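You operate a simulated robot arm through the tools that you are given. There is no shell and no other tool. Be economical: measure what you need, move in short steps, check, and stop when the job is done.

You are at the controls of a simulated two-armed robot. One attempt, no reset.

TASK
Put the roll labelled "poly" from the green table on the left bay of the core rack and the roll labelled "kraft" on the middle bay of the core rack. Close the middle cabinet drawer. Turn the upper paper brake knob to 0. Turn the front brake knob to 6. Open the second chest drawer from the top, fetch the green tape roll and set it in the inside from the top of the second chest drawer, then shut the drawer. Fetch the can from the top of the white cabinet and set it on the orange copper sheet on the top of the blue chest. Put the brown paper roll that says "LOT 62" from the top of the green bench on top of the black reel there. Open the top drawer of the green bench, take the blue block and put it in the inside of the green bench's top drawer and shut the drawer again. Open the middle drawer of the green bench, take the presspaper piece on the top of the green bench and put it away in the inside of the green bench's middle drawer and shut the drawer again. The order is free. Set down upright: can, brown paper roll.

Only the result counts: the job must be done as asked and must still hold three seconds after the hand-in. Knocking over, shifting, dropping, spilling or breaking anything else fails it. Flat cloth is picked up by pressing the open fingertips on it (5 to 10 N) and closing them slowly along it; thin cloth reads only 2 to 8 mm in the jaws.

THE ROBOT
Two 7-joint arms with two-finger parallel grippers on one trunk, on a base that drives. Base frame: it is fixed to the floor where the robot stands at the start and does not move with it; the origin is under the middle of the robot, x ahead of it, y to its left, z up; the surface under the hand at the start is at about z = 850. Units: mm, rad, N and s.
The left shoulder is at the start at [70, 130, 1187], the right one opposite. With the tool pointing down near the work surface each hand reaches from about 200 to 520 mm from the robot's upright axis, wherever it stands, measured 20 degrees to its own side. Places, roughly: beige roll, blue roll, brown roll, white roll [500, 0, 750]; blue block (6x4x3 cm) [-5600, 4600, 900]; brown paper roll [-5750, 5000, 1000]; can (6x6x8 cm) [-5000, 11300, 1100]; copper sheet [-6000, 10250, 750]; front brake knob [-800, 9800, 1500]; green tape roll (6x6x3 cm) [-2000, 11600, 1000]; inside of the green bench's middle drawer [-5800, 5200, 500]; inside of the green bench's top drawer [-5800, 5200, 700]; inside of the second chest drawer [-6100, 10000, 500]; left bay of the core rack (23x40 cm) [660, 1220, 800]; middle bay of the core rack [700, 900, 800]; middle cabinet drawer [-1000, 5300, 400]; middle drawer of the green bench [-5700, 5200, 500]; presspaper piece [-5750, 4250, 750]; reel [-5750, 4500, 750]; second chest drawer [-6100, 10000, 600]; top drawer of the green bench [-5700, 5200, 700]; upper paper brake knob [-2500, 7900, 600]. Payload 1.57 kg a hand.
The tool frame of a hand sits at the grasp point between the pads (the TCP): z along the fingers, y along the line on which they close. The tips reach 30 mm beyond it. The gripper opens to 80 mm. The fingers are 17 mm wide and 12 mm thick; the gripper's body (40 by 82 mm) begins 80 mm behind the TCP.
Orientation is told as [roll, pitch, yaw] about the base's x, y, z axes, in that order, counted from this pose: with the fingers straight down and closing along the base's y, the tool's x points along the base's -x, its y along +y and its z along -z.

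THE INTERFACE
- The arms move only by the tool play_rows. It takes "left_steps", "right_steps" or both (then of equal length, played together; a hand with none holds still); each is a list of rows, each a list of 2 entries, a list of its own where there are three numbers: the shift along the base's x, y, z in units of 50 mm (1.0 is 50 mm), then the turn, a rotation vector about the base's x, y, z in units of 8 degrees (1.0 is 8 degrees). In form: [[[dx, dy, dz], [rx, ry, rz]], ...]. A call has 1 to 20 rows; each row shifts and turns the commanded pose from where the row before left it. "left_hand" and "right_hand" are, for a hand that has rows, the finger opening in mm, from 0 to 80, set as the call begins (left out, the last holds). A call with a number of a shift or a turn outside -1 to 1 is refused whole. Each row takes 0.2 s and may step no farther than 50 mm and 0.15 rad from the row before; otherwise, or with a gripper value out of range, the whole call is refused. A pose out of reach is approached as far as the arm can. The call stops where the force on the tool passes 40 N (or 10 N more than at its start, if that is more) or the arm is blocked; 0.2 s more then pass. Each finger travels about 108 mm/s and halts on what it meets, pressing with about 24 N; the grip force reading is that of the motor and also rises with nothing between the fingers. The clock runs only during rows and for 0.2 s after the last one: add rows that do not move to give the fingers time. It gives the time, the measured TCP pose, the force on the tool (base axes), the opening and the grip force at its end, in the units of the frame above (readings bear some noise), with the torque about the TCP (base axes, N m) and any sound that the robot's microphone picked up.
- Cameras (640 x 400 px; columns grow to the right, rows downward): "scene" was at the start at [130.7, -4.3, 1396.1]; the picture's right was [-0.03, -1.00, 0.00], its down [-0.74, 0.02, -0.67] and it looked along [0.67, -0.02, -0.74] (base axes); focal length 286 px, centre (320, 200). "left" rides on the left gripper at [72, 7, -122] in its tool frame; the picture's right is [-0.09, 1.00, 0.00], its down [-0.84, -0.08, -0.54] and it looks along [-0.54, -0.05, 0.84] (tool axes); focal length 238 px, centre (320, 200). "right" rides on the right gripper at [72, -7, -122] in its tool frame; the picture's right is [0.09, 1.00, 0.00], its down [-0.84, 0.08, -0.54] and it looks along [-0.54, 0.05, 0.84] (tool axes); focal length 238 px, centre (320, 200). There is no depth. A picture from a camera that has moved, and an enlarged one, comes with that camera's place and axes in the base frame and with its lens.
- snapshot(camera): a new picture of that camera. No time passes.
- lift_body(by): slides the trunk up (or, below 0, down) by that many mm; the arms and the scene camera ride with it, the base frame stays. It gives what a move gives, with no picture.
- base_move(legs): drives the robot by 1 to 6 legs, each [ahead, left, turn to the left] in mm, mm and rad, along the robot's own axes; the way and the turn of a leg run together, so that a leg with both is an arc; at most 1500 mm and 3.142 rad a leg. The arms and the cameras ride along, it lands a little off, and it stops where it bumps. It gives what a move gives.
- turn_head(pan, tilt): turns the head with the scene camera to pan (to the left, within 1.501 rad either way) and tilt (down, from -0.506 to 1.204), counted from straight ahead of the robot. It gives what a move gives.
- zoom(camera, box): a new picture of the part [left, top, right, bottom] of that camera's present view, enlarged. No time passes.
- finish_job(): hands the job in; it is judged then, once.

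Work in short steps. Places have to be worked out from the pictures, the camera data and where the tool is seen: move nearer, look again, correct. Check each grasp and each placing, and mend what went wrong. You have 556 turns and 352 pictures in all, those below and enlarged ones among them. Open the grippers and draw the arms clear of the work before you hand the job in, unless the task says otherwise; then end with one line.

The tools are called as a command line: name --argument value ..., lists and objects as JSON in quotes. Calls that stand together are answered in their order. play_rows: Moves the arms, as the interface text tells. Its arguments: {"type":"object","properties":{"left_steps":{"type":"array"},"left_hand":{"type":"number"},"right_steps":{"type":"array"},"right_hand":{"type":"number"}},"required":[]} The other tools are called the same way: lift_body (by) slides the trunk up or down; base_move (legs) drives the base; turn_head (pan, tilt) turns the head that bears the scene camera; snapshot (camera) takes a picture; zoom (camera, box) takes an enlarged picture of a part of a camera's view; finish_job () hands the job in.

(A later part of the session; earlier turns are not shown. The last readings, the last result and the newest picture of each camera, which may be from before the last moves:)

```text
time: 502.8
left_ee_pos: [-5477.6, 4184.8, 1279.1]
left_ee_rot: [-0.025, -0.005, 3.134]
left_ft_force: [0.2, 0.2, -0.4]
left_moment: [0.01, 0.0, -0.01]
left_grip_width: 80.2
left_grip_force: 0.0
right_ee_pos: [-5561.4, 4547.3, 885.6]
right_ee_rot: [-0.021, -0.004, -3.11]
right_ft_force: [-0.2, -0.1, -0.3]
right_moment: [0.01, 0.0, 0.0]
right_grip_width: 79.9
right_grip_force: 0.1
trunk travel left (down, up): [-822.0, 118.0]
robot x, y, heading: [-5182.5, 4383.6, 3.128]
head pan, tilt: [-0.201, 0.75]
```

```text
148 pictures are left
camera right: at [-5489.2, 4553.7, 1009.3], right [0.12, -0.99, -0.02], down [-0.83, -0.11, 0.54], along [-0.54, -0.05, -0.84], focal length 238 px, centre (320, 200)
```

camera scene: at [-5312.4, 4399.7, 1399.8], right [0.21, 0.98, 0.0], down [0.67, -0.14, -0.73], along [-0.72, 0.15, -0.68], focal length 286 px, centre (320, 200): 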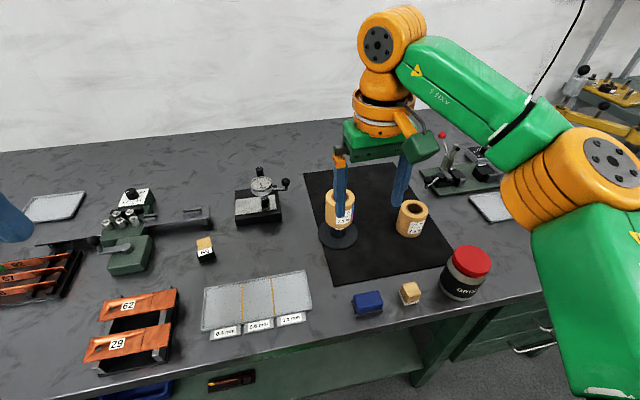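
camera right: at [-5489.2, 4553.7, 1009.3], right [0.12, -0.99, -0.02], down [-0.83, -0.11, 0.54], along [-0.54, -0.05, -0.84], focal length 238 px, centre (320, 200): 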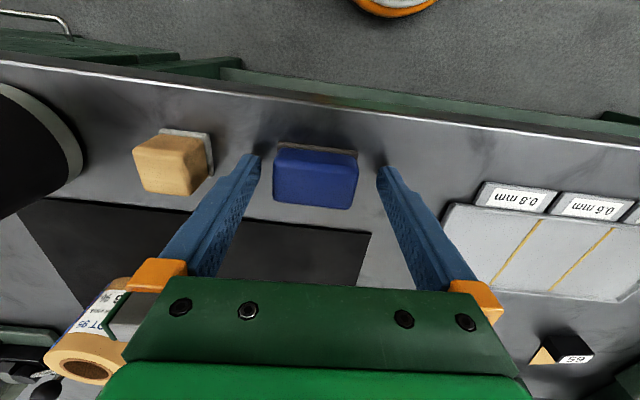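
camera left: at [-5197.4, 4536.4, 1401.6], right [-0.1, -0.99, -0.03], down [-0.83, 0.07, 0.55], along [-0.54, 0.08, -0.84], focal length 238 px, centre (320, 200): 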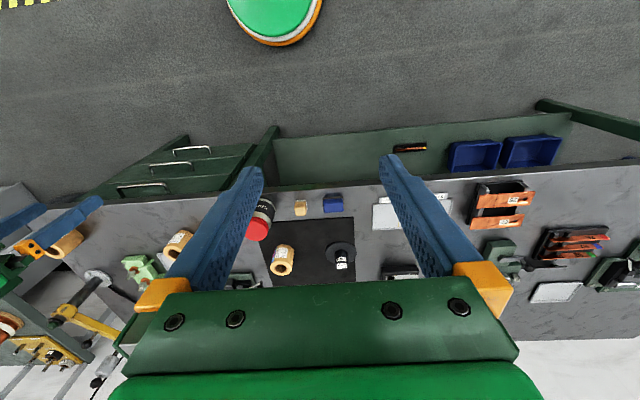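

Raise 5 mm (to avoid the thin plate underneath) and close.

play_rows --right_steps '[[[0, 0, 0.1], [0, 0, 0]], [[0, 0, 0], [0, 0, 0]]]'

play_rows --right_hand 0 --right_steps '[[[0, 0, 0], [0, 0, 0]], [[0, 0, 0], [0, 0, 0]], [[0, 0, 0], [0, 0, 0]], [[0, 0, 0], [0, 0, 0]]]'

play_rows --right_steps '[[[0, 0, 0.1], [0, 0, 0]], [[0, 0, 0.2], [0, 0, 0]], [[0, 0, 0.4], [0, 0, 0]], [[0, 0, 0.5], [0, 0, 0]]]'

snapshot --camera "right"

```text
time: 503.4
left_ee_pos: [-5477.6, 4185.2, 1280.2]
left_ee_rot: [-0.026, -0.004, 3.134]
left_ft_force: [0.5, 0.1, 0.1]
left_moment: [0.01, -0.02, -0.02]
left_grip_width: 80.1
left_grip_force: 0.1
right_ee_pos: [-5561.5, 4547.0, 892.8]
right_ee_rot: [-0.022, -0.003, -3.111]
right_ft_force: [-0.6, -0.4, 0.9]
right_moment: [0.0, -0.01, -0.04]
right_grip_width: 80.0
right_grip_force: 0.1
trunk travel left (down, up): [-822.0, 118.0]
robot x, y, heading: [-5179.8, 4382.8, 3.137]
head pan, tilt: [-0.201, 0.75]
```

```text
time: 504.4
left_ee_pos: [-5478.4, 4184.7, 1279.7]
left_ee_rot: [-0.027, -0.006, 3.135]
left_ft_force: [0.8, 0.1, 0.2]
left_moment: [0.02, -0.01, -0.03]
left_grip_width: 80.1
left_grip_force: 0.1
right_ee_pos: [-5562.2, 4547.1, 892.5]
right_ee_rot: [-0.021, -0.005, -3.111]
right_ft_force: [-0.2, 0.4, 1.0]
right_moment: [-0.06, 0.04, 0.01]
right_grip_width: 53.4
right_grip_force: 24.3
trunk travel left (down, up): [-822.0, 118.0]
robot x, y, heading: [-5182.2, 4389.5, 3.134]
head pan, tilt: [-0.201, 0.75]
```

```text
time: 505.4
left_ee_pos: [-5477.2, 4185.1, 1281.6]
left_ee_rot: [-0.025, -0.004, 3.134]
left_ft_force: [-0.7, 0.1, -0.4]
left_moment: [0.02, -0.02, 0.0]
left_grip_width: 79.8
left_grip_force: 0.1
right_ee_pos: [-5560.1, 4549.6, 952.0]
right_ee_rot: [-0.02, -0.002, -3.112]
right_ft_force: [0.2, 0.0, -0.5]
right_moment: [0.0, -0.02, 0.0]
right_grip_width: 53.5
right_grip_force: 24.0
trunk travel left (down, up): [-822.0, 118.0]
robot x, y, heading: [-5183.7, 4384.4, 3.135]
head pan, tilt: [-0.201, 0.75]
```

```text
147 pictures are left
camera right: at [-5488.4, 4554.6, 1073.7], right [0.12, -0.99, -0.02], down [-0.83, -0.11, 0.54], along [-0.54, -0.05, -0.84], focal length 238 px, centre (320, 200)
```

right: 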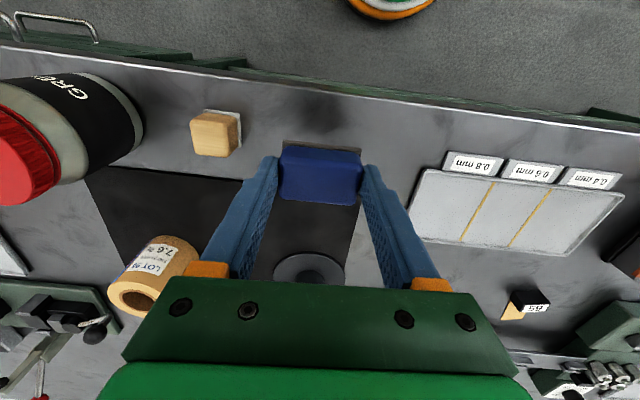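

Block held (its base comes along). Back off, raise the right hand, and turn the left hand horizontal for the drawers.

play_rows --right_steps '[[[0, 0, 0.85], [0, 0, 0]], [[0, 0, 0.85], [0, 0, 0]], [[0.1, 0, 0.85], [0, 0, 0]], [[0.2, 0, 0.85], [0, 0, 0]], [[0.2, 0, 0.85], [0, 0, 0]], [[0.2, 0, 0.85], [0, 0, 0]], [[0.2, 0, 0.85], [0, 0, 0]]]'

base_move --legs '[[-350, 0, 0], [0, -950, 0]]'

play_rows --left_steps '[[[-0.3, 0, 0.3], [0, 1, 0]], [[-0.3, 0, 0.3], [0, 1, 0]], [[-0.3, 0, 0.3], [0, 1, 0]], [[-0.3, 0, 0.2], [0, 1, 0]], [[-0.3, 0, 0], [0, 1, 0]], [[-0.3, 0, 0], [0, 1, 0]], [[-0.2, 0, 0], [0, 1, 0]], [[-0.1, 0, 0], [0, 1, 0]], [[0, 0, 0], [0, 1, 0]], [[0, 0, 0], [0, 1, 0]], [[0, 0, 0], [0, 1, 0]], [[0, 0, 0], [0, 0.25, 0]]]'

play_rows --left_steps '[[[0, 0, 0], [1, 0, 0]], [[0, 0, 0], [1, 0, 0]], [[0, 0, 0], [1, 0, 0]], [[0, 0, 0], [1, 0, 0]], [[0, 0, 0], [1, 0, 0]], [[0, 0, 0], [1, 0, 0]], [[0, 0, 0], [1, 0, 0]], [[0, 0, 0], [1, 0, 0]], [[0, 0, 0], [1, 0, 0]], [[0, 0, 0], [1, 0, 0]], [[0, 0, 0], [1, 0, 0]], [[0, 0, 0], [0.25, 0, 0]]]'

snapshot --camera "right"

turn_head --pan 0.0 --tilt 0.45

snapshot --camera "scene"

```text
time: 506.9
left_ee_pos: [-5476.1, 4184.8, 1280.1]
left_ee_rot: [-0.029, -0.005, 3.136]
left_ft_force: [-0.6, -0.1, -1.2]
left_moment: [0.02, 0.0, 0.02]
left_grip_width: 79.9
left_grip_force: 0.0
right_ee_pos: [-5514.0, 4548.2, 1248.4]
right_ee_rot: [-0.022, -0.005, -3.109]
right_ft_force: [0.0, 0.0, -0.8]
right_moment: [0.01, 0.03, 0.03]
right_grip_width: 53.3
right_grip_force: 24.0
trunk travel left (down, up): [-822.0, 118.0]
robot x, y, heading: [-5183.8, 4382.9, 3.138]
head pan, tilt: [-0.201, 0.75]
```

```text
time: 513.8
left_ee_pos: [-5120.1, 5134.2, 1279.3]
left_ee_rot: [-0.026, -0.003, -3.131]
left_ft_force: [0.4, -1.2, 0.1]
left_moment: [0.03, 0.01, -0.01]
left_grip_width: 79.9
left_grip_force: 0.1
right_ee_pos: [-5166.2, 5496.9, 1246.8]
right_ee_rot: [-0.021, -0.002, -3.092]
right_ft_force: [1.2, 0.0, -1.0]
right_moment: [-0.01, 0.03, -0.02]
right_grip_width: 52.9
right_grip_force: 24.2
trunk travel left (down, up): [-822.0, 118.0]
robot x, y, heading: [-4831.1, 5338.9, -3.128]
head pan, tilt: [-0.201, 0.75]
```

```text
time: 516.4
left_ee_pos: [-5226.0, 5135.6, 1333.9]
left_ee_rot: [-2.114, -1.559, -1.056]
left_ft_force: [0.4, 0.4, -0.2]
left_moment: [0.0, -0.03, 0.0]
left_grip_width: 80.3
left_grip_force: 0.1
right_ee_pos: [-5166.7, 5498.6, 1246.8]
right_ee_rot: [-0.021, -0.004, -3.093]
right_ft_force: [-0.5, 0.5, 0.2]
right_moment: [0.05, 0.01, 0.02]
right_grip_width: 52.8
right_grip_force: 24.2
trunk travel left (down, up): [-822.0, 118.0]
robot x, y, heading: [-4830.3, 5341.5, -3.135]
head pan, tilt: [-0.201, 0.75]
```

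```text
time: 519.0
left_ee_pos: [-5225.0, 5135.2, 1333.4]
left_ee_rot: [-1.599, 0.012, -1.565]
left_ft_force: [0.8, 0.1, 0.1]
left_moment: [0.0, -0.02, 0.01]
left_grip_width: 80.2
left_grip_force: 0.1
right_ee_pos: [-5165.4, 5498.6, 1247.1]
right_ee_rot: [-0.02, -0.005, -3.092]
right_ft_force: [-0.1, 0.5, -0.4]
right_moment: [0.01, -0.01, -0.04]
right_grip_width: 53.0
right_grip_force: 24.2
trunk travel left (down, up): [-822.0, 118.0]
robot x, y, heading: [-4828.7, 5341.8, -3.136]
head pan, tilt: [-0.201, 0.75]
```

```text
146 pictures are left
camera right: at [-5093.7, 5505.1, 1369.0], right [0.14, -0.99, -0.02], down [-0.83, -0.13, 0.54], along [-0.54, -0.06, -0.84], focal length 238 px, centre (320, 200)
```

right: 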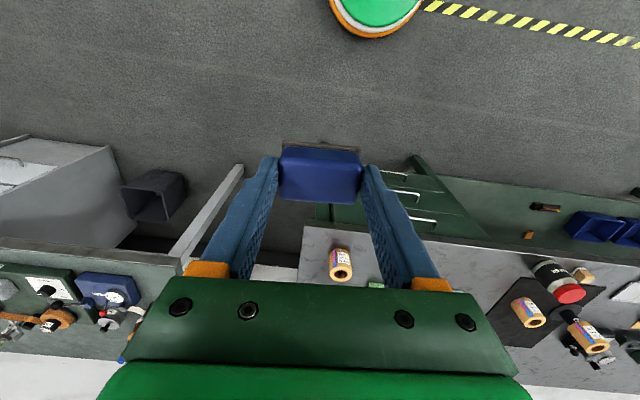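

```text
time: 519.8
left_ee_pos: [-5225.6, 5135.0, 1334.4]
left_ee_rot: [-1.597, 0.01, -1.565]
left_ft_force: [-0.3, 0.3, 0.3]
left_moment: [-0.01, -0.02, -0.03]
left_grip_width: 80.0
left_grip_force: 0.1
right_ee_pos: [-5166.7, 5497.2, 1246.7]
right_ee_rot: [-0.022, -0.002, -3.09]
right_ft_force: [-0.2, 0.4, 0.5]
right_moment: [0.02, 0.0, 0.02]
right_grip_width: 53.0
right_grip_force: 23.5
trunk travel left (down, up): [-822.0, 118.0]
robot x, y, heading: [-4830.4, 5338.1, -3.134]
head pan, tilt: [0.0, 0.45]
```

```text
145 pictures are left
camera scene: at [-4969.8, 5336.1, 1426.1], right [-0.01, 1.0, 0.0], down [0.44, 0.0, -0.9], along [-0.9, -0.01, -0.44], focal length 286 px, centre (320, 200)
```

scene: 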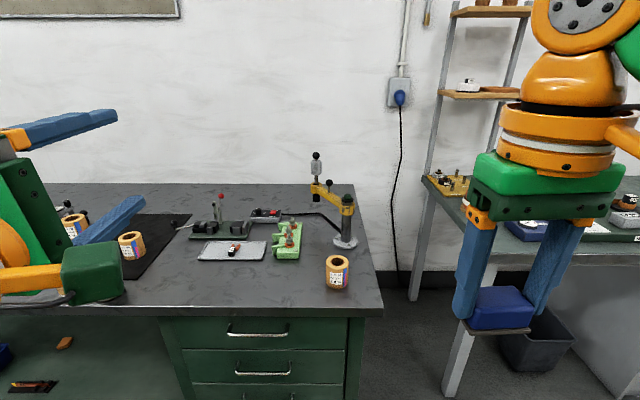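

Top handle ≈(-5503,5162,768), middle ≈(-5503,5162,606). Lower the trunk to the top handle height and look.

lift_body --by -400

lift_body --by -166

base_move --legs '[[120, -27, 0]]'

snapshot --camera "left"

turn_head --pan 0.2 --tilt 0.1

snapshot --camera "scene"

```text
time: 523.7
left_ee_pos: [-5226.2, 5135.2, 934.4]
left_ee_rot: [-1.599, 0.01, -1.565]
left_ft_force: [0.0, 0.2, 0.0]
left_moment: [0.01, 0.01, 0.03]
left_grip_width: 80.0
left_grip_force: 0.0
right_ee_pos: [-5166.5, 5498.1, 846.8]
right_ee_rot: [-0.021, -0.003, -3.093]
right_ft_force: [-0.4, 0.2, -0.7]
right_moment: [-0.05, 0.01, 0.0]
right_grip_width: 53.0
right_grip_force: 24.6
trunk travel left (down, up): [-422.0, 518.0]
robot x, y, heading: [-4829.3, 5340.0, -3.134]
head pan, tilt: [0.0, 0.45]
```

```text
time: 525.5
left_ee_pos: [-5225.6, 5134.9, 769.2]
left_ee_rot: [-1.597, 0.011, -1.566]
left_ft_force: [-0.2, 0.2, -0.2]
left_moment: [0.0, 0.01, -0.02]
left_grip_width: 80.1
left_grip_force: 0.1
right_ee_pos: [-5165.4, 5497.6, 681.6]
right_ee_rot: [-0.021, -0.003, -3.094]
right_ft_force: [-0.6, 0.2, -0.3]
right_moment: [-0.01, -0.01, 0.02]
right_grip_width: 53.3
right_grip_force: 24.0
trunk travel left (down, up): [-256.0, 684.0]
robot x, y, heading: [-4823.3, 5340.7, -3.137]
head pan, tilt: [0.0, 0.45]
```

```text
time: 526.8
left_ee_pos: [-5343.5, 5160.1, 767.8]
left_ee_rot: [-1.596, 0.012, -1.565]
left_ft_force: [-0.3, 0.3, 0.4]
left_moment: [0.01, -0.01, 0.03]
left_grip_width: 79.9
left_grip_force: 0.1
right_ee_pos: [-5284.8, 5525.3, 680.1]
right_ee_rot: [-0.022, -0.003, -3.093]
right_ft_force: [0.0, -0.7, 0.4]
right_moment: [0.01, -0.02, -0.01]
right_grip_width: 52.7
right_grip_force: 24.0
trunk travel left (down, up): [-256.0, 684.0]
robot x, y, heading: [-4950.7, 5367.1, -3.133]
head pan, tilt: [0.0, 0.45]
```

```text
144 pictures are left
camera left: at [-5222.6, 5233.4, 759.6], right [-0.03, -0.08, -1.0], down [0.55, -0.83, 0.05], along [-0.84, -0.54, 0.07], focal length 238 px, centre (320, 200)
```

left: 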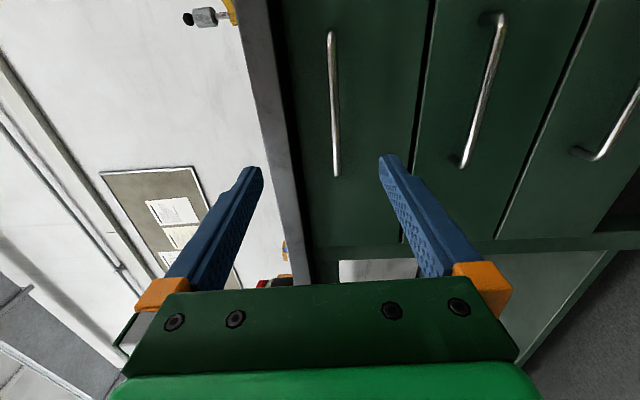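

```text
time: 527.6
left_ee_pos: [-5343.6, 5160.6, 767.3]
left_ee_rot: [-1.597, 0.01, -1.566]
left_ft_force: [0.5, 0.0, 0.3]
left_moment: [0.02, -0.03, -0.01]
left_grip_width: 79.7
left_grip_force: 0.1
right_ee_pos: [-5284.3, 5524.5, 680.4]
right_ee_rot: [-0.022, -0.003, -3.095]
right_ft_force: [0.8, -0.2, -0.2]
right_moment: [-0.03, 0.02, 0.03]
right_grip_width: 53.1
right_grip_force: 24.3
trunk travel left (down, up): [-256.0, 684.0]
robot x, y, heading: [-4944.2, 5365.8, -3.135]
head pan, tilt: [0.201, 0.099]
```

```text
143 pictures are left
camera scene: at [-5086.1, 5343.5, 892.7], right [-0.21, 0.98, 0.0], down [0.1, 0.02, -0.99], along [-0.97, -0.21, -0.1], focal length 286 px, centre (320, 200)
```

scene: 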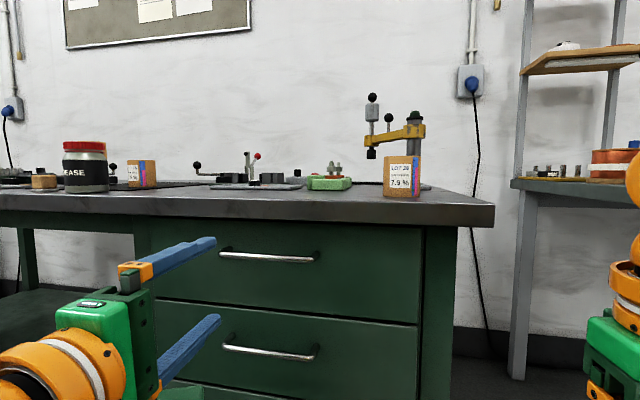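

Handle z≈757. Lower 10 mm and drive 125 mm forward.

lift_body --by -10

base_move --legs '[[125, 0, 0]]'

snapshot --camera "left"

```text
time: 528.2
left_ee_pos: [-5344.0, 5160.4, 758.0]
left_ee_rot: [-1.597, 0.01, -1.565]
left_ft_force: [-0.3, 0.4, -0.7]
left_moment: [0.0, 0.01, 0.0]
left_grip_width: 80.0
left_grip_force: 0.1
right_ee_pos: [-5284.2, 5523.9, 670.6]
right_ee_rot: [-0.022, -0.004, -3.091]
right_ft_force: [0.4, 0.2, -0.7]
right_moment: [-0.04, 0.01, 0.01]
right_grip_width: 53.0
right_grip_force: 24.2
trunk travel left (down, up): [-246.0, 694.0]
robot x, y, heading: [-4944.5, 5364.8, -3.134]
head pan, tilt: [0.201, 0.099]
```

```text
time: 529.5
left_ee_pos: [-5468.8, 5159.8, 759.0]
left_ee_rot: [-1.598, 0.01, -1.566]
left_ft_force: [-0.1, -0.2, 0.7]
left_moment: [-0.03, 0.0, -0.01]
left_grip_width: 80.0
left_grip_force: 0.2
right_ee_pos: [-5410.9, 5523.8, 671.1]
right_ee_rot: [-0.02, -0.004, -3.092]
right_ft_force: [-0.3, 0.1, -0.3]
right_moment: [0.02, -0.02, -0.01]
right_grip_width: 53.1
right_grip_force: 24.4
trunk travel left (down, up): [-246.0, 694.0]
robot x, y, heading: [-5072.9, 5361.6, -3.137]
head pan, tilt: [0.201, 0.099]
```

```text
142 pictures are left
camera left: at [-5347.5, 5232.3, 749.6], right [-0.03, -0.08, -1.0], down [0.55, -0.83, 0.05], along [-0.84, -0.54, 0.07], focal length 238 px, centre (320, 200)
```

left: 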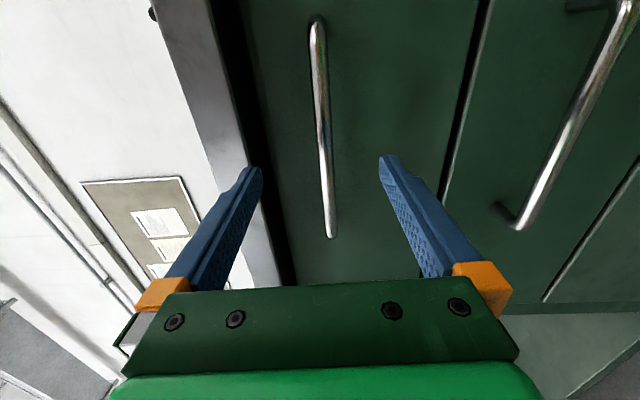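

Bar ~10 mm beyond the tips. Advance 32 mm and close.

base_move --legs '[[32, 0, 0]]'

play_rows --left_hand 0 --left_steps '[[[0, 0, 0], [0, 0, 0]], [[0, 0, 0], [0, 0, 0]], [[0, 0, 0], [0, 0, 0]], [[0, 0, 0], [0, 0, 0]]]'

snapshot --camera "left"

```text
time: 530.3
left_ee_pos: [-5500.7, 5159.0, 759.1]
left_ee_rot: [-1.597, 0.011, -1.568]
left_ft_force: [-0.2, -0.3, 0.7]
left_moment: [0.03, 0.05, -0.02]
left_grip_width: 80.0
left_grip_force: 0.0
right_ee_pos: [-5442.1, 5523.2, 670.0]
right_ee_rot: [-0.022, -0.004, -3.093]
right_ft_force: [-0.2, -0.8, 0.9]
right_moment: [0.01, 0.01, -0.01]
right_grip_width: 53.0
right_grip_force: 23.6
trunk travel left (down, up): [-246.0, 694.0]
robot x, y, heading: [-5101.7, 5365.8, -3.135]
head pan, tilt: [0.201, 0.099]
```

```text
time: 531.4
left_ee_pos: [-5501.7, 5159.0, 755.1]
left_ee_rot: [-1.582, 0.01, -1.567]
left_ft_force: [1.3, -1.7, -9.1]
left_moment: [-0.28, -0.15, 0.0]
left_grip_width: 11.6
left_grip_force: 28.8
right_ee_pos: [-5443.1, 5520.7, 670.7]
right_ee_rot: [-0.021, -0.003, -3.092]
right_ft_force: [0.0, 0.1, -0.3]
right_moment: [0.01, -0.02, 0.01]
right_grip_width: 52.9
right_grip_force: 23.2
trunk travel left (down, up): [-246.0, 694.0]
robot x, y, heading: [-5105.4, 5361.5, -3.135]
head pan, tilt: [0.201, 0.099]
stopped in row 4 (left hand): the force on the tool passed its limit at 41 N (the readings are from after the stop); the commanded pose is now the measured one
```

```text
141 pictures are left
camera left: at [-5380.4, 5231.8, 747.4], right [-0.01, -0.08, -1.0], down [0.55, -0.84, 0.06], along [-0.84, -0.54, 0.06], focal length 238 px, centre (320, 200)
```

left: 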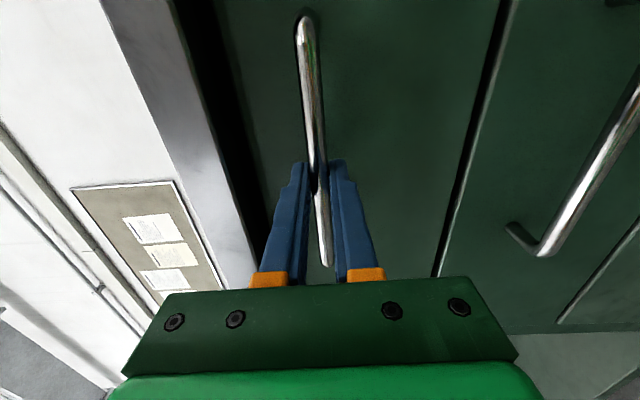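

Gripped the bar. Pull back 250 mm.

base_move --legs '[[-120, 0, 0], [-130, 0, 0]]'

snapshot --camera "scene"

```text
time: 533.5
left_ee_pos: [-5252.2, 5159.7, 754.4]
left_ee_rot: [-1.587, 0.011, -1.569]
left_ft_force: [0.4, -9.7, -9.6]
left_moment: [-0.38, -0.12, 0.03]
left_grip_width: 11.4
left_grip_force: 29.3
right_ee_pos: [-5194.1, 5523.4, 671.4]
right_ee_rot: [-0.025, -0.003, -3.093]
right_ft_force: [0.0, 0.0, -1.0]
right_moment: [-0.01, -0.03, 0.02]
right_grip_width: 53.3
right_grip_force: 24.0
trunk travel left (down, up): [-246.0, 694.0]
robot x, y, heading: [-4854.8, 5366.9, -3.131]
head pan, tilt: [0.201, 0.099]
```

```text
140 pictures are left
camera scene: at [-4995.0, 5341.3, 882.4], right [-0.21, 0.98, 0.0], down [0.1, 0.02, -0.99], along [-0.97, -0.21, -0.1], focal length 286 px, centre (320, 200)
```

scene: 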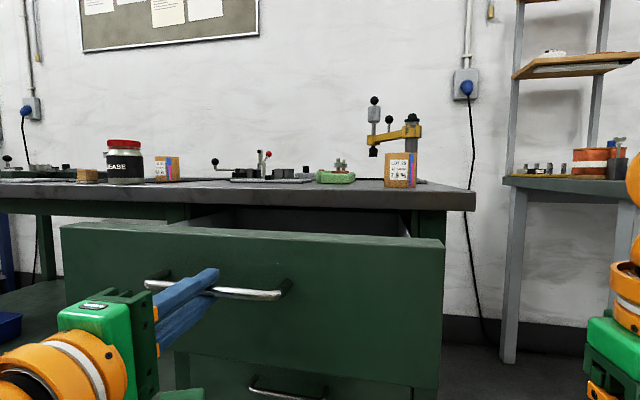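

Drawer open. Release, back off, raise and look inside.

play_rows --left_hand 60 --left_steps '[[[0, 0, 0], [0, 0, 0]], [[0, 0, 0], [0, 0, 0]], [[0, 0, 0], [0, 0, 0]]]'

base_move --legs '[[-130, 0, 0]]'

lift_body --by 400

turn_head --pan 0.3 --tilt 0.6

snapshot --camera "scene"

```text
time: 534.3
left_ee_pos: [-5250.6, 5161.6, 757.3]
left_ee_rot: [-1.588, 0.009, -1.566]
left_ft_force: [-0.4, 0.3, -0.4]
left_moment: [0.01, 0.0, -0.01]
left_grip_width: 59.6
left_grip_force: 0.1
right_ee_pos: [-5193.1, 5525.7, 670.5]
right_ee_rot: [-0.021, -0.003, -3.093]
right_ft_force: [0.3, 0.8, 0.4]
right_moment: [0.01, 0.02, 0.01]
right_grip_width: 53.0
right_grip_force: 23.9
trunk travel left (down, up): [-246.0, 694.0]
robot x, y, heading: [-4854.2, 5366.1, -3.133]
head pan, tilt: [0.201, 0.099]
```

```text
time: 535.5
left_ee_pos: [-5121.9, 5164.2, 757.2]
left_ee_rot: [-1.589, 0.01, -1.569]
left_ft_force: [-0.1, -0.5, -0.3]
left_moment: [0.01, 0.02, -0.01]
left_grip_width: 59.8
left_grip_force: 0.0
right_ee_pos: [-5063.2, 5527.0, 671.7]
right_ee_rot: [-0.021, -0.003, -3.095]
right_ft_force: [0.5, 0.6, -0.8]
right_moment: [-0.01, 0.01, -0.01]
right_grip_width: 52.8
right_grip_force: 24.1
trunk travel left (down, up): [-246.0, 694.0]
robot x, y, heading: [-4722.1, 5366.1, -3.135]
head pan, tilt: [0.201, 0.099]
```

```text
time: 539.4
left_ee_pos: [-5121.1, 5163.4, 1157.2]
left_ee_rot: [-1.587, 0.008, -1.569]
left_ft_force: [0.1, -1.4, -0.5]
left_moment: [0.01, -0.03, -0.01]
left_grip_width: 60.2
left_grip_force: 0.1
right_ee_pos: [-5063.0, 5527.3, 1070.8]
right_ee_rot: [-0.021, -0.002, -3.095]
right_ft_force: [-0.1, -0.3, -0.6]
right_moment: [0.01, 0.0, 0.0]
right_grip_width: 53.2
right_grip_force: 24.4
trunk travel left (down, up): [-646.0, 294.0]
robot x, y, heading: [-4725.8, 5366.6, -3.134]
head pan, tilt: [0.201, 0.099]
```

```text
time: 540.3
left_ee_pos: [-5121.5, 5164.4, 1155.7]
left_ee_rot: [-1.588, 0.008, -1.57]
left_ft_force: [0.0, 0.8, -1.0]
left_moment: [-0.02, 0.01, 0.01]
left_grip_width: 60.0
left_grip_force: 0.1
right_ee_pos: [-5061.9, 5526.4, 1072.0]
right_ee_rot: [-0.021, -0.003, -3.092]
right_ft_force: [-0.9, -0.5, -0.6]
right_moment: [0.0, 0.0, -0.01]
right_grip_width: 53.2
right_grip_force: 24.2
trunk travel left (down, up): [-646.0, 294.0]
robot x, y, heading: [-4727.3, 5368.1, -3.135]
head pan, tilt: [0.3, 0.6]
```

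```text
139 pictures are left
camera scene: at [-4858.5, 5337.6, 1236.7], right [-0.3, 0.95, 0.0], down [0.54, 0.17, -0.83], along [-0.79, -0.25, -0.56], focal length 286 px, centre (320, 200)
```

scene: 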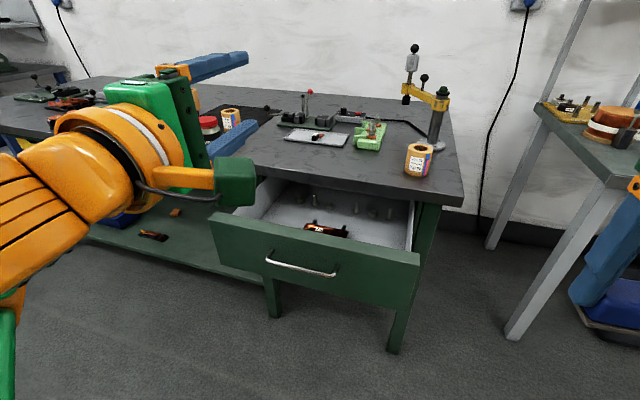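

Move the robot so the right hand (with block) is over the drawer, and view inside.

base_move --legs '[[0, 350, 0], [120, 0, 0]]'

turn_head --pan -0.1 --tilt 0.8

snapshot --camera "scene"

snapshot --camera "right"

```text
time: 543.4
left_ee_pos: [-5239.7, 4808.4, 1158.0]
left_ee_rot: [-1.591, 0.008, -1.568]
left_ft_force: [0.0, -0.3, -1.2]
left_moment: [0.04, 0.01, 0.01]
left_grip_width: 60.4
left_grip_force: 0.0
right_ee_pos: [-5179.4, 5171.1, 1071.8]
right_ee_rot: [-0.022, -0.005, -3.096]
right_ft_force: [0.2, 0.2, -0.7]
right_moment: [-0.01, -0.01, 0.0]
right_grip_width: 53.3
right_grip_force: 24.2
trunk travel left (down, up): [-646.0, 294.0]
robot x, y, heading: [-4845.4, 5011.4, -3.134]
head pan, tilt: [0.3, 0.6]
```

```text
time: 544.3
left_ee_pos: [-5240.5, 4807.6, 1157.1]
left_ee_rot: [-1.589, 0.009, -1.569]
left_ft_force: [-0.2, 0.6, 0.2]
left_moment: [0.0, 0.0, -0.05]
left_grip_width: 59.8
left_grip_force: 0.1
right_ee_pos: [-5180.9, 5171.6, 1070.7]
right_ee_rot: [-0.021, -0.003, -3.094]
right_ft_force: [1.0, -0.1, -0.2]
right_moment: [0.01, -0.04, 0.04]
right_grip_width: 53.1
right_grip_force: 23.8
trunk travel left (down, up): [-646.0, 294.0]
robot x, y, heading: [-4843.6, 5012.1, -3.138]
head pan, tilt: [-0.099, 0.799]
```

```text
138 pictures are left
camera scene: at [-4973.1, 5015.8, 1219.8], right [0.09, 1.0, 0.0], down [0.71, -0.07, -0.7], along [-0.69, 0.06, -0.72], focal length 286 px, centre (320, 200)
```

scene: 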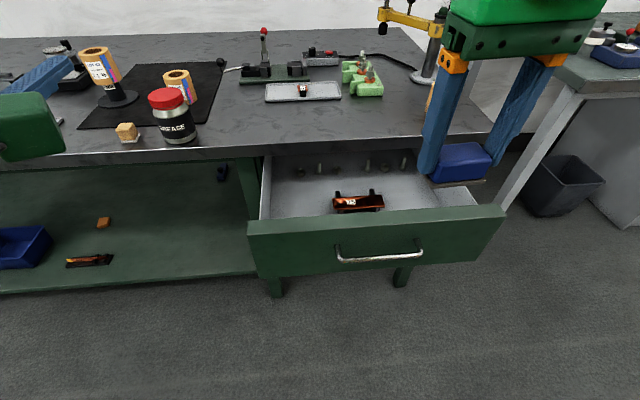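

```text
137 pictures are left
camera right: at [-5108.1, 5177.1, 1193.1], right [0.14, -0.99, -0.02], down [-0.83, -0.13, 0.54], along [-0.54, -0.06, -0.84], focal length 238 px, centre (320, 200)
```

right: 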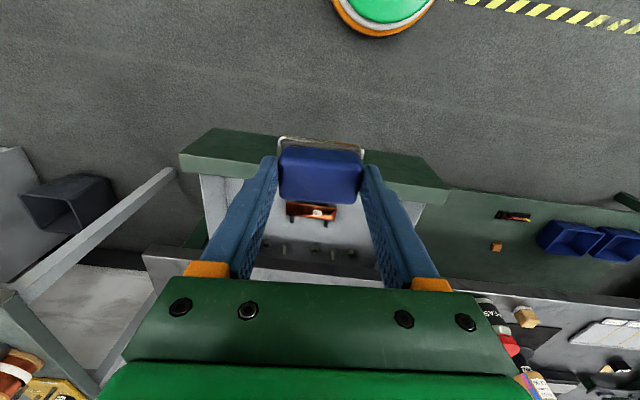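

zoom --camera "scene" --box '[240, 140, 500, 270]'

zoom --camera "scene" --box '[50, 30, 230, 150]'

```text
2.46 times, centred on (370, 205) of scene
camera zoom: at [-4973.1, 5015.8, 1219.8], right [0.09, 1.0, 0.0], down [0.71, -0.07, -0.7], along [-0.69, 0.06, -0.72], focal length 704 px, centre (197, 188)
```

zoom: 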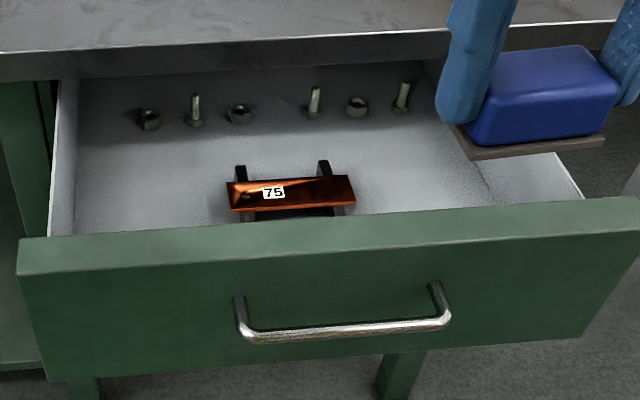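

```text
3.33 times, centred on (140, 90) of scene
camera zoom: at [-4973.1, 5015.8, 1219.8], right [0.09, 1.0, 0.0], down [0.71, -0.07, -0.7], along [-0.69, 0.06, -0.72], focal length 954 px, centre (920, 567)
```

zoom: 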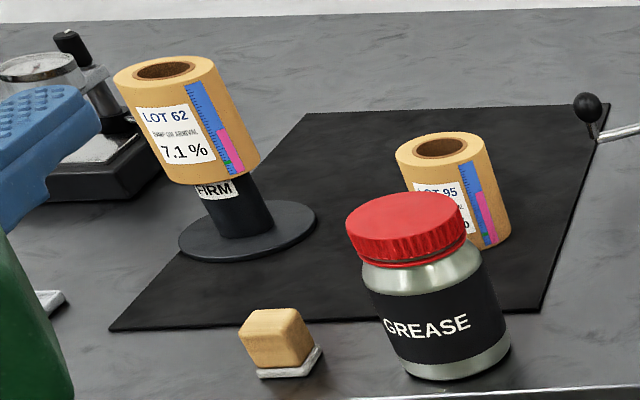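

Free spot in the drawer right of the copper jig, around (-5400,5280). Shift the base and extend the right arm.

base_move --legs '[[120, -109, 0]]'

play_rows --right_steps '[[[-0.6, 0, 0], [0, 0, 0]], [[-0.6, 0, 0], [0, 0, 0]], [[-0.6, 0, 0], [0, 0, 0]], [[0, 0, -0.8], [0, 0, 0]], [[0, 0, -0.8], [0, 0, 0]], [[0, 0, -0.8], [0, 0, 0]]]'

snapshot --camera "right"

snapshot --camera "scene"

```text
time: 545.7
left_ee_pos: [-5360.0, 4914.5, 1156.2]
left_ee_rot: [-1.59, 0.008, -1.568]
left_ft_force: [-0.2, -0.3, 0.1]
left_moment: [-0.01, 0.02, 0.02]
left_grip_width: 59.9
left_grip_force: 0.0
right_ee_pos: [-5300.7, 5279.1, 1071.0]
right_ee_rot: [-0.021, -0.007, -3.096]
right_ft_force: [1.2, 0.4, -1.1]
right_moment: [0.0, 0.02, 0.0]
right_grip_width: 53.1
right_grip_force: 23.9
trunk travel left (down, up): [-646.0, 294.0]
robot x, y, heading: [-4963.1, 5119.1, -3.141]
head pan, tilt: [-0.099, 0.799]
```

```text
time: 547.1
left_ee_pos: [-5362.5, 4920.0, 1157.7]
left_ee_rot: [-1.589, 0.007, -1.568]
left_ft_force: [0.0, 0.3, 0.1]
left_moment: [-0.01, 0.01, -0.02]
left_grip_width: 60.2
left_grip_force: 0.1
right_ee_pos: [-5375.1, 5287.0, 931.3]
right_ee_rot: [-0.019, -0.005, -3.093]
right_ft_force: [1.0, 0.4, -0.7]
right_moment: [-0.03, -0.01, 0.01]
right_grip_width: 53.1
right_grip_force: 23.8
right hand out of reach, approached as far as the arm can: row 2, 3
trunk travel left (down, up): [-646.0, 294.0]
robot x, y, heading: [-4962.4, 5118.0, -3.134]
head pan, tilt: [-0.099, 0.799]
```

```text
134 pictures are left
camera right: at [-5302.9, 5293.5, 1053.0], right [0.14, -0.99, -0.02], down [-0.83, -0.13, 0.54], along [-0.54, -0.06, -0.84], focal length 238 px, centre (320, 200)
```

right: 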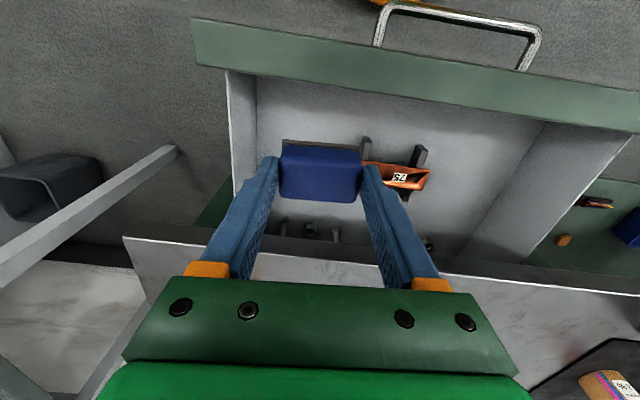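

```text
133 pictures are left
camera scene: at [-5093.8, 5126.6, 1219.7], right [0.09, 1.0, 0.0], down [0.71, -0.07, -0.7], along [-0.69, 0.06, -0.72], focal length 286 px, centre (320, 200)
```

scene: 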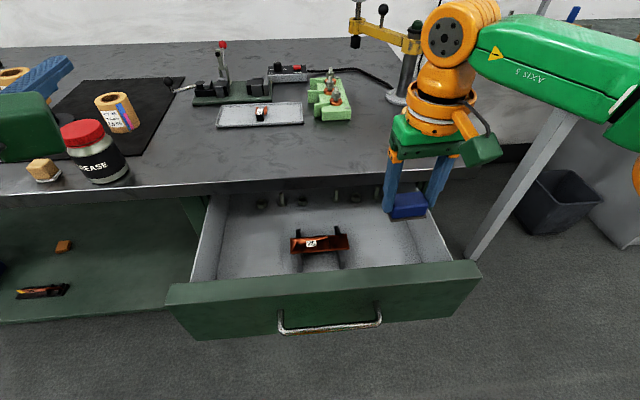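

Plenty of room on the right (wall y≈5380). Shift +15 mm and descend.

play_rows --right_steps '[[[0, 0.3, 0], [0, 0, 0]], [[0, 0, -0.8], [0, 0, 0]], [[0, 0, -0.8], [0, 0, 0]], [[0, 0, -0.7], [0, 0, 0]], [[0, 0, -0.5], [0, 0, 0]], [[0, 0, 0], [0, 0, 0]]]'

snapshot --camera "right"

```text
time: 548.5
left_ee_pos: [-5361.3, 4917.4, 1156.4]
left_ee_rot: [-1.588, 0.009, -1.569]
left_ft_force: [-0.5, -0.1, 0.0]
left_moment: [-0.04, -0.01, 0.02]
left_grip_width: 59.6
left_grip_force: 0.1
right_ee_pos: [-5377.2, 5299.9, 790.3]
right_ee_rot: [-0.022, -0.002, -3.094]
right_ft_force: [-0.1, 0.2, -0.1]
right_moment: [-0.02, -0.02, 0.0]
right_grip_width: 53.0
right_grip_force: 24.2
trunk travel left (down, up): [-646.0, 294.0]
robot x, y, heading: [-4965.7, 5119.6, -3.141]
head pan, tilt: [-0.099, 0.799]
```

```text
132 pictures are left
camera right: at [-5303.6, 5306.0, 912.7], right [0.14, -0.99, -0.02], down [-0.83, -0.13, 0.54], along [-0.54, -0.06, -0.84], focal length 238 px, centre (320, 200)
```

right: 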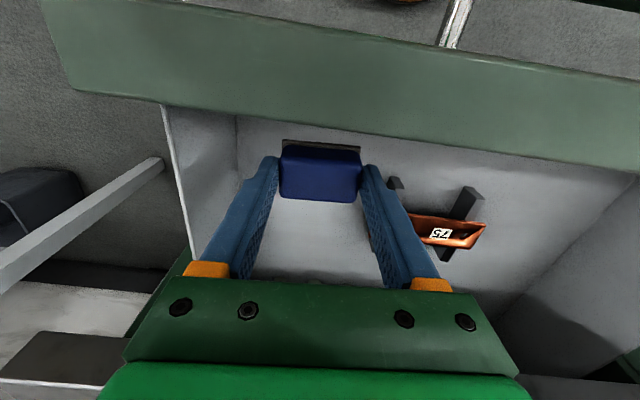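

Shift 25 mm deeper for camera clearance, then lower with feel.

play_rows --right_steps '[[[-0.5, 0, 0], [0, 0, 0]], [[0, 0, -0.4], [0, 0, 0]], [[0, 0, -0.2], [0, 0, 0]], [[0, 0, -0.16], [0, 0, 0]], [[0, 0, -0.12], [0, 0, 0]], [[0, 0, -0.12], [0, 0, 0]], [[0, 0, 0], [0, 0, 0]]]'

snapshot --camera "right"

```text
time: 550.1
left_ee_pos: [-5360.6, 4917.4, 1156.7]
left_ee_rot: [-1.589, 0.008, -1.569]
left_ft_force: [-0.1, 0.3, 0.0]
left_moment: [-0.03, 0.02, 0.02]
left_grip_width: 60.2
left_grip_force: 0.0
right_ee_pos: [-5400.7, 5298.9, 742.3]
right_ee_rot: [-0.021, -0.004, -3.094]
right_ft_force: [0.0, -0.4, -0.9]
right_moment: [-0.01, -0.02, -0.01]
right_grip_width: 53.1
right_grip_force: 23.9
trunk travel left (down, up): [-646.0, 294.0]
robot x, y, heading: [-4960.9, 5118.9, -3.135]
head pan, tilt: [-0.099, 0.799]
```

```text
131 pictures are left
camera right: at [-5328.0, 5306.1, 862.9], right [0.14, -0.99, -0.02], down [-0.83, -0.13, 0.54], along [-0.54, -0.06, -0.84], focal length 238 px, centre (320, 200)
```

right: 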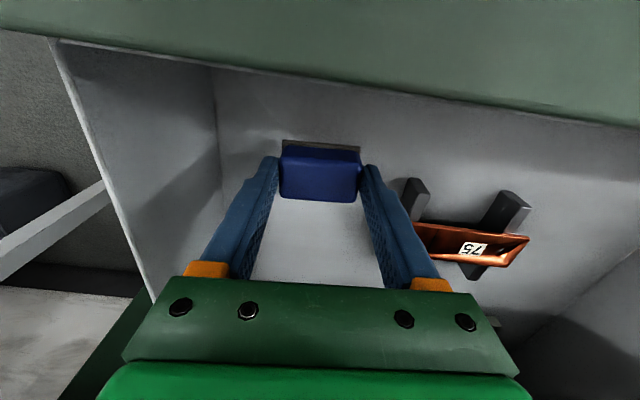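

Continue down.

play_rows --right_steps '[[[0, 0, -0.12], [0, 0, 0]], [[0, 0, -0.12], [0, 0, 0]], [[0, 0, -0.12], [0, 0, 0]], [[0, 0, -0.12], [0, 0, 0]], [[0, 0, -0.12], [0, 0, 0]], [[0, 0, -0.12], [0, 0, 0]]]'

snapshot --camera "right"

```text
time: 551.5
left_ee_pos: [-5360.0, 4917.8, 1157.2]
left_ee_rot: [-1.588, 0.008, -1.57]
left_ft_force: [-0.5, -1.0, 0.0]
left_moment: [0.01, 0.0, 0.03]
left_grip_width: 60.0
left_grip_force: 0.1
right_ee_pos: [-5400.8, 5299.7, 704.2]
right_ee_rot: [-0.021, -0.005, -3.094]
right_ft_force: [0.2, -0.1, 0.4]
right_moment: [0.01, 0.07, 0.0]
right_grip_width: 52.9
right_grip_force: 24.6
trunk travel left (down, up): [-646.0, 294.0]
robot x, y, heading: [-4961.9, 5116.5, -3.139]
head pan, tilt: [-0.099, 0.799]
```

```text
130 pictures are left
camera right: at [-5327.5, 5305.9, 826.1], right [0.14, -0.99, -0.02], down [-0.83, -0.13, 0.54], along [-0.54, -0.06, -0.84], focal length 238 px, centre (320, 200)
```

right: 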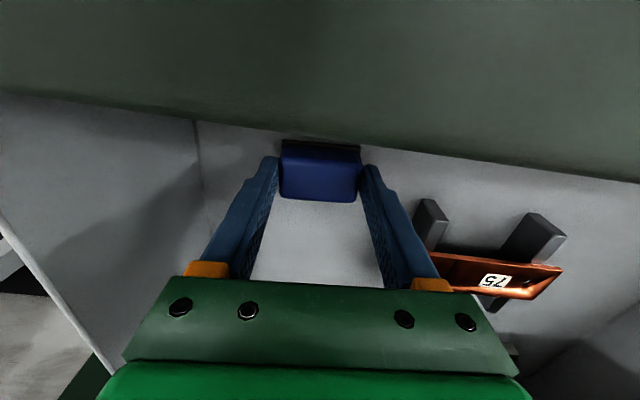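

play_rows --right_steps '[[[0, 0, -0.1], [0, 0, 0]], [[0, 0, -0.1], [0, 0, 0]], [[0, 0, -0.1], [0, 0, 0]], [[0, 0, -0.1], [0, 0, 0]], [[0, 0, 0], [0, 0, 0]]]'

snapshot --camera "right"

```text
time: 552.4
left_ee_pos: [-5355.4, 4917.0, 1157.9]
left_ee_rot: [-1.593, 0.01, -1.57]
left_ft_force: [-0.2, -0.1, 0.7]
left_moment: [0.0, 0.01, 0.02]
left_grip_width: 60.0
left_grip_force: 0.0
right_ee_pos: [-5400.6, 5299.3, 694.1]
right_ee_rot: [-0.02, -0.016, -3.099]
right_ft_force: [1.2, 2.5, 30.0]
right_moment: [-0.75, -0.35, 0.01]
right_grip_width: 53.2
right_grip_force: 24.0
trunk travel left (down, up): [-646.0, 294.0]
robot x, y, heading: [-4965.8, 5117.3, -3.135]
head pan, tilt: [-0.099, 0.799]
stopped in row 4 (right hand): the force on the tool passed its limit at 45 N (the readings are from after the stop); the commanded pose is now the measured one
```

```text
129 pictures are left
camera right: at [-5326.2, 5305.3, 815.3], right [0.13, -0.99, -0.02], down [-0.82, -0.12, 0.56], along [-0.55, -0.06, -0.83], focal length 238 px, centre (320, 200)
```

right: 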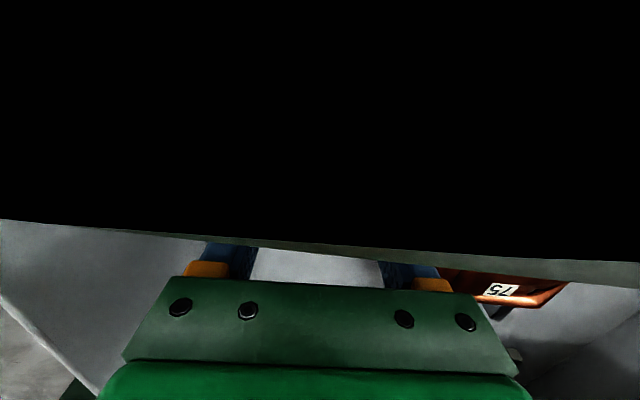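

The camera housing is dipping into the front panel zone. Raise 20 mm, go 28 mm deeper, and lower again.

play_rows --right_steps '[[[0, 0, 0.4], [0, 0, 0]], [[-0.3, 0, 0], [0, 0, 0]], [[-0.26, 0, 0], [0, 0, 0]], [[0, 0, -0.2], [0, 0, 0]], [[0, 0, 0], [0, 0, 0]]]'

snapshot --camera "right"

snapshot --camera "scene"

```text
time: 553.6
left_ee_pos: [-5361.7, 4917.4, 1156.2]
left_ee_rot: [-1.587, 0.008, -1.571]
left_ft_force: [-0.9, 0.3, -0.4]
left_moment: [-0.01, 0.02, -0.03]
left_grip_width: 59.7
left_grip_force: 0.1
right_ee_pos: [-5429.3, 5299.6, 700.6]
right_ee_rot: [-0.019, -0.008, -3.097]
right_ft_force: [-0.3, 0.4, -1.1]
right_moment: [0.03, -0.02, -0.01]
right_grip_width: 52.9
right_grip_force: 24.2
trunk travel left (down, up): [-646.0, 294.0]
robot x, y, heading: [-4962.7, 5118.9, -3.137]
head pan, tilt: [-0.099, 0.799]
```

```text
128 pictures are left
camera right: at [-5357.0, 5306.0, 821.2], right [0.14, -0.99, -0.02], down [-0.83, -0.13, 0.55], along [-0.55, -0.06, -0.84], focal length 238 px, centre (320, 200)
```

right: 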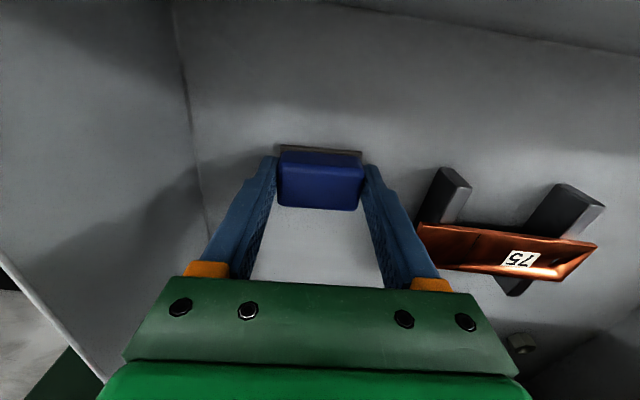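

```text
127 pictures are left
camera scene: at [-5092.9, 5125.9, 1219.7], right [0.09, 1.0, 0.0], down [0.71, -0.07, -0.7], along [-0.69, 0.07, -0.72], focal length 286 px, centre (320, 200)
```

scene: 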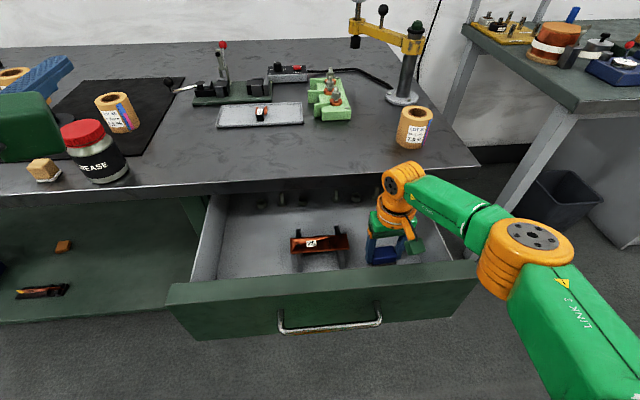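

The block did touch the floor (it shifted up slightly in the grip). Lower to contact and release.

play_rows --right_steps '[[[0, 0, -0.08], [0, 0, 0]], [[0, 0, -0.06], [0, 0, 0]], [[0, 0, -0.04], [0, 0, 0]], [[0, 0, 0], [0, 0, 0]]]'

play_rows --right_hand 68 --right_steps '[[[0, 0, 0], [0, 0, 0]], [[0, 0, 0], [0, 0, 0]], [[0, 0, 0.1], [0, 0, 0]], [[0, 0, 0.3], [0, 0, 0]], [[0, 0, 0.5], [0, 0, 0]]]'

snapshot --camera "right"

```text
time: 554.6
left_ee_pos: [-5354.7, 4918.9, 1157.7]
left_ee_rot: [-1.595, 0.008, -1.571]
left_ft_force: [0.3, 0.1, -0.3]
left_moment: [0.02, 0.03, -0.02]
left_grip_width: 60.0
left_grip_force: 0.1
right_ee_pos: [-5427.8, 5298.3, 695.2]
right_ee_rot: [-0.021, -0.016, -3.099]
right_ft_force: [-1.4, 5.2, 28.1]
right_moment: [-0.57, -0.17, -0.02]
right_grip_width: 53.4
right_grip_force: 23.6
trunk travel left (down, up): [-646.0, 294.0]
robot x, y, heading: [-4964.3, 5118.3, -3.134]
head pan, tilt: [-0.099, 0.799]
```

```text
time: 555.8
left_ee_pos: [-5360.4, 4917.3, 1155.8]
left_ee_rot: [-1.59, 0.009, -1.569]
left_ft_force: [-0.4, -0.1, -0.2]
left_moment: [0.0, 0.01, 0.02]
left_grip_width: 60.1
left_grip_force: 0.1
right_ee_pos: [-5430.9, 5298.0, 735.3]
right_ee_rot: [-0.018, -0.009, -3.097]
right_ft_force: [-0.1, -0.3, 0.3]
right_moment: [-0.01, 0.04, 0.08]
right_grip_width: 67.9
right_grip_force: 0.0
trunk travel left (down, up): [-646.0, 294.0]
robot x, y, heading: [-4964.3, 5122.6, -3.135]
head pan, tilt: [-0.099, 0.799]
```

```text
126 pictures are left
camera right: at [-5356.3, 5304.8, 857.8], right [0.14, -0.99, -0.02], down [-0.83, -0.12, 0.55], along [-0.55, -0.06, -0.84], focal length 238 px, centre (320, 200)
```

right: 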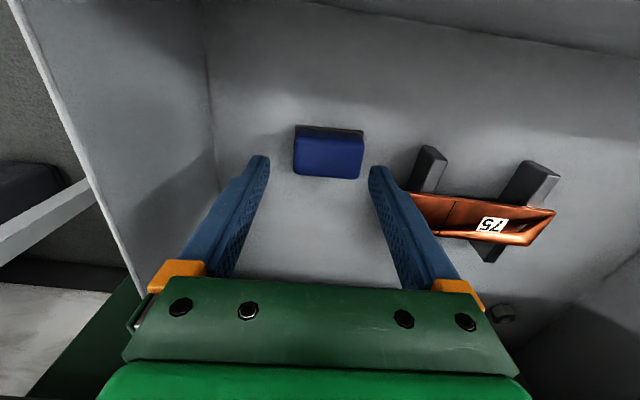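

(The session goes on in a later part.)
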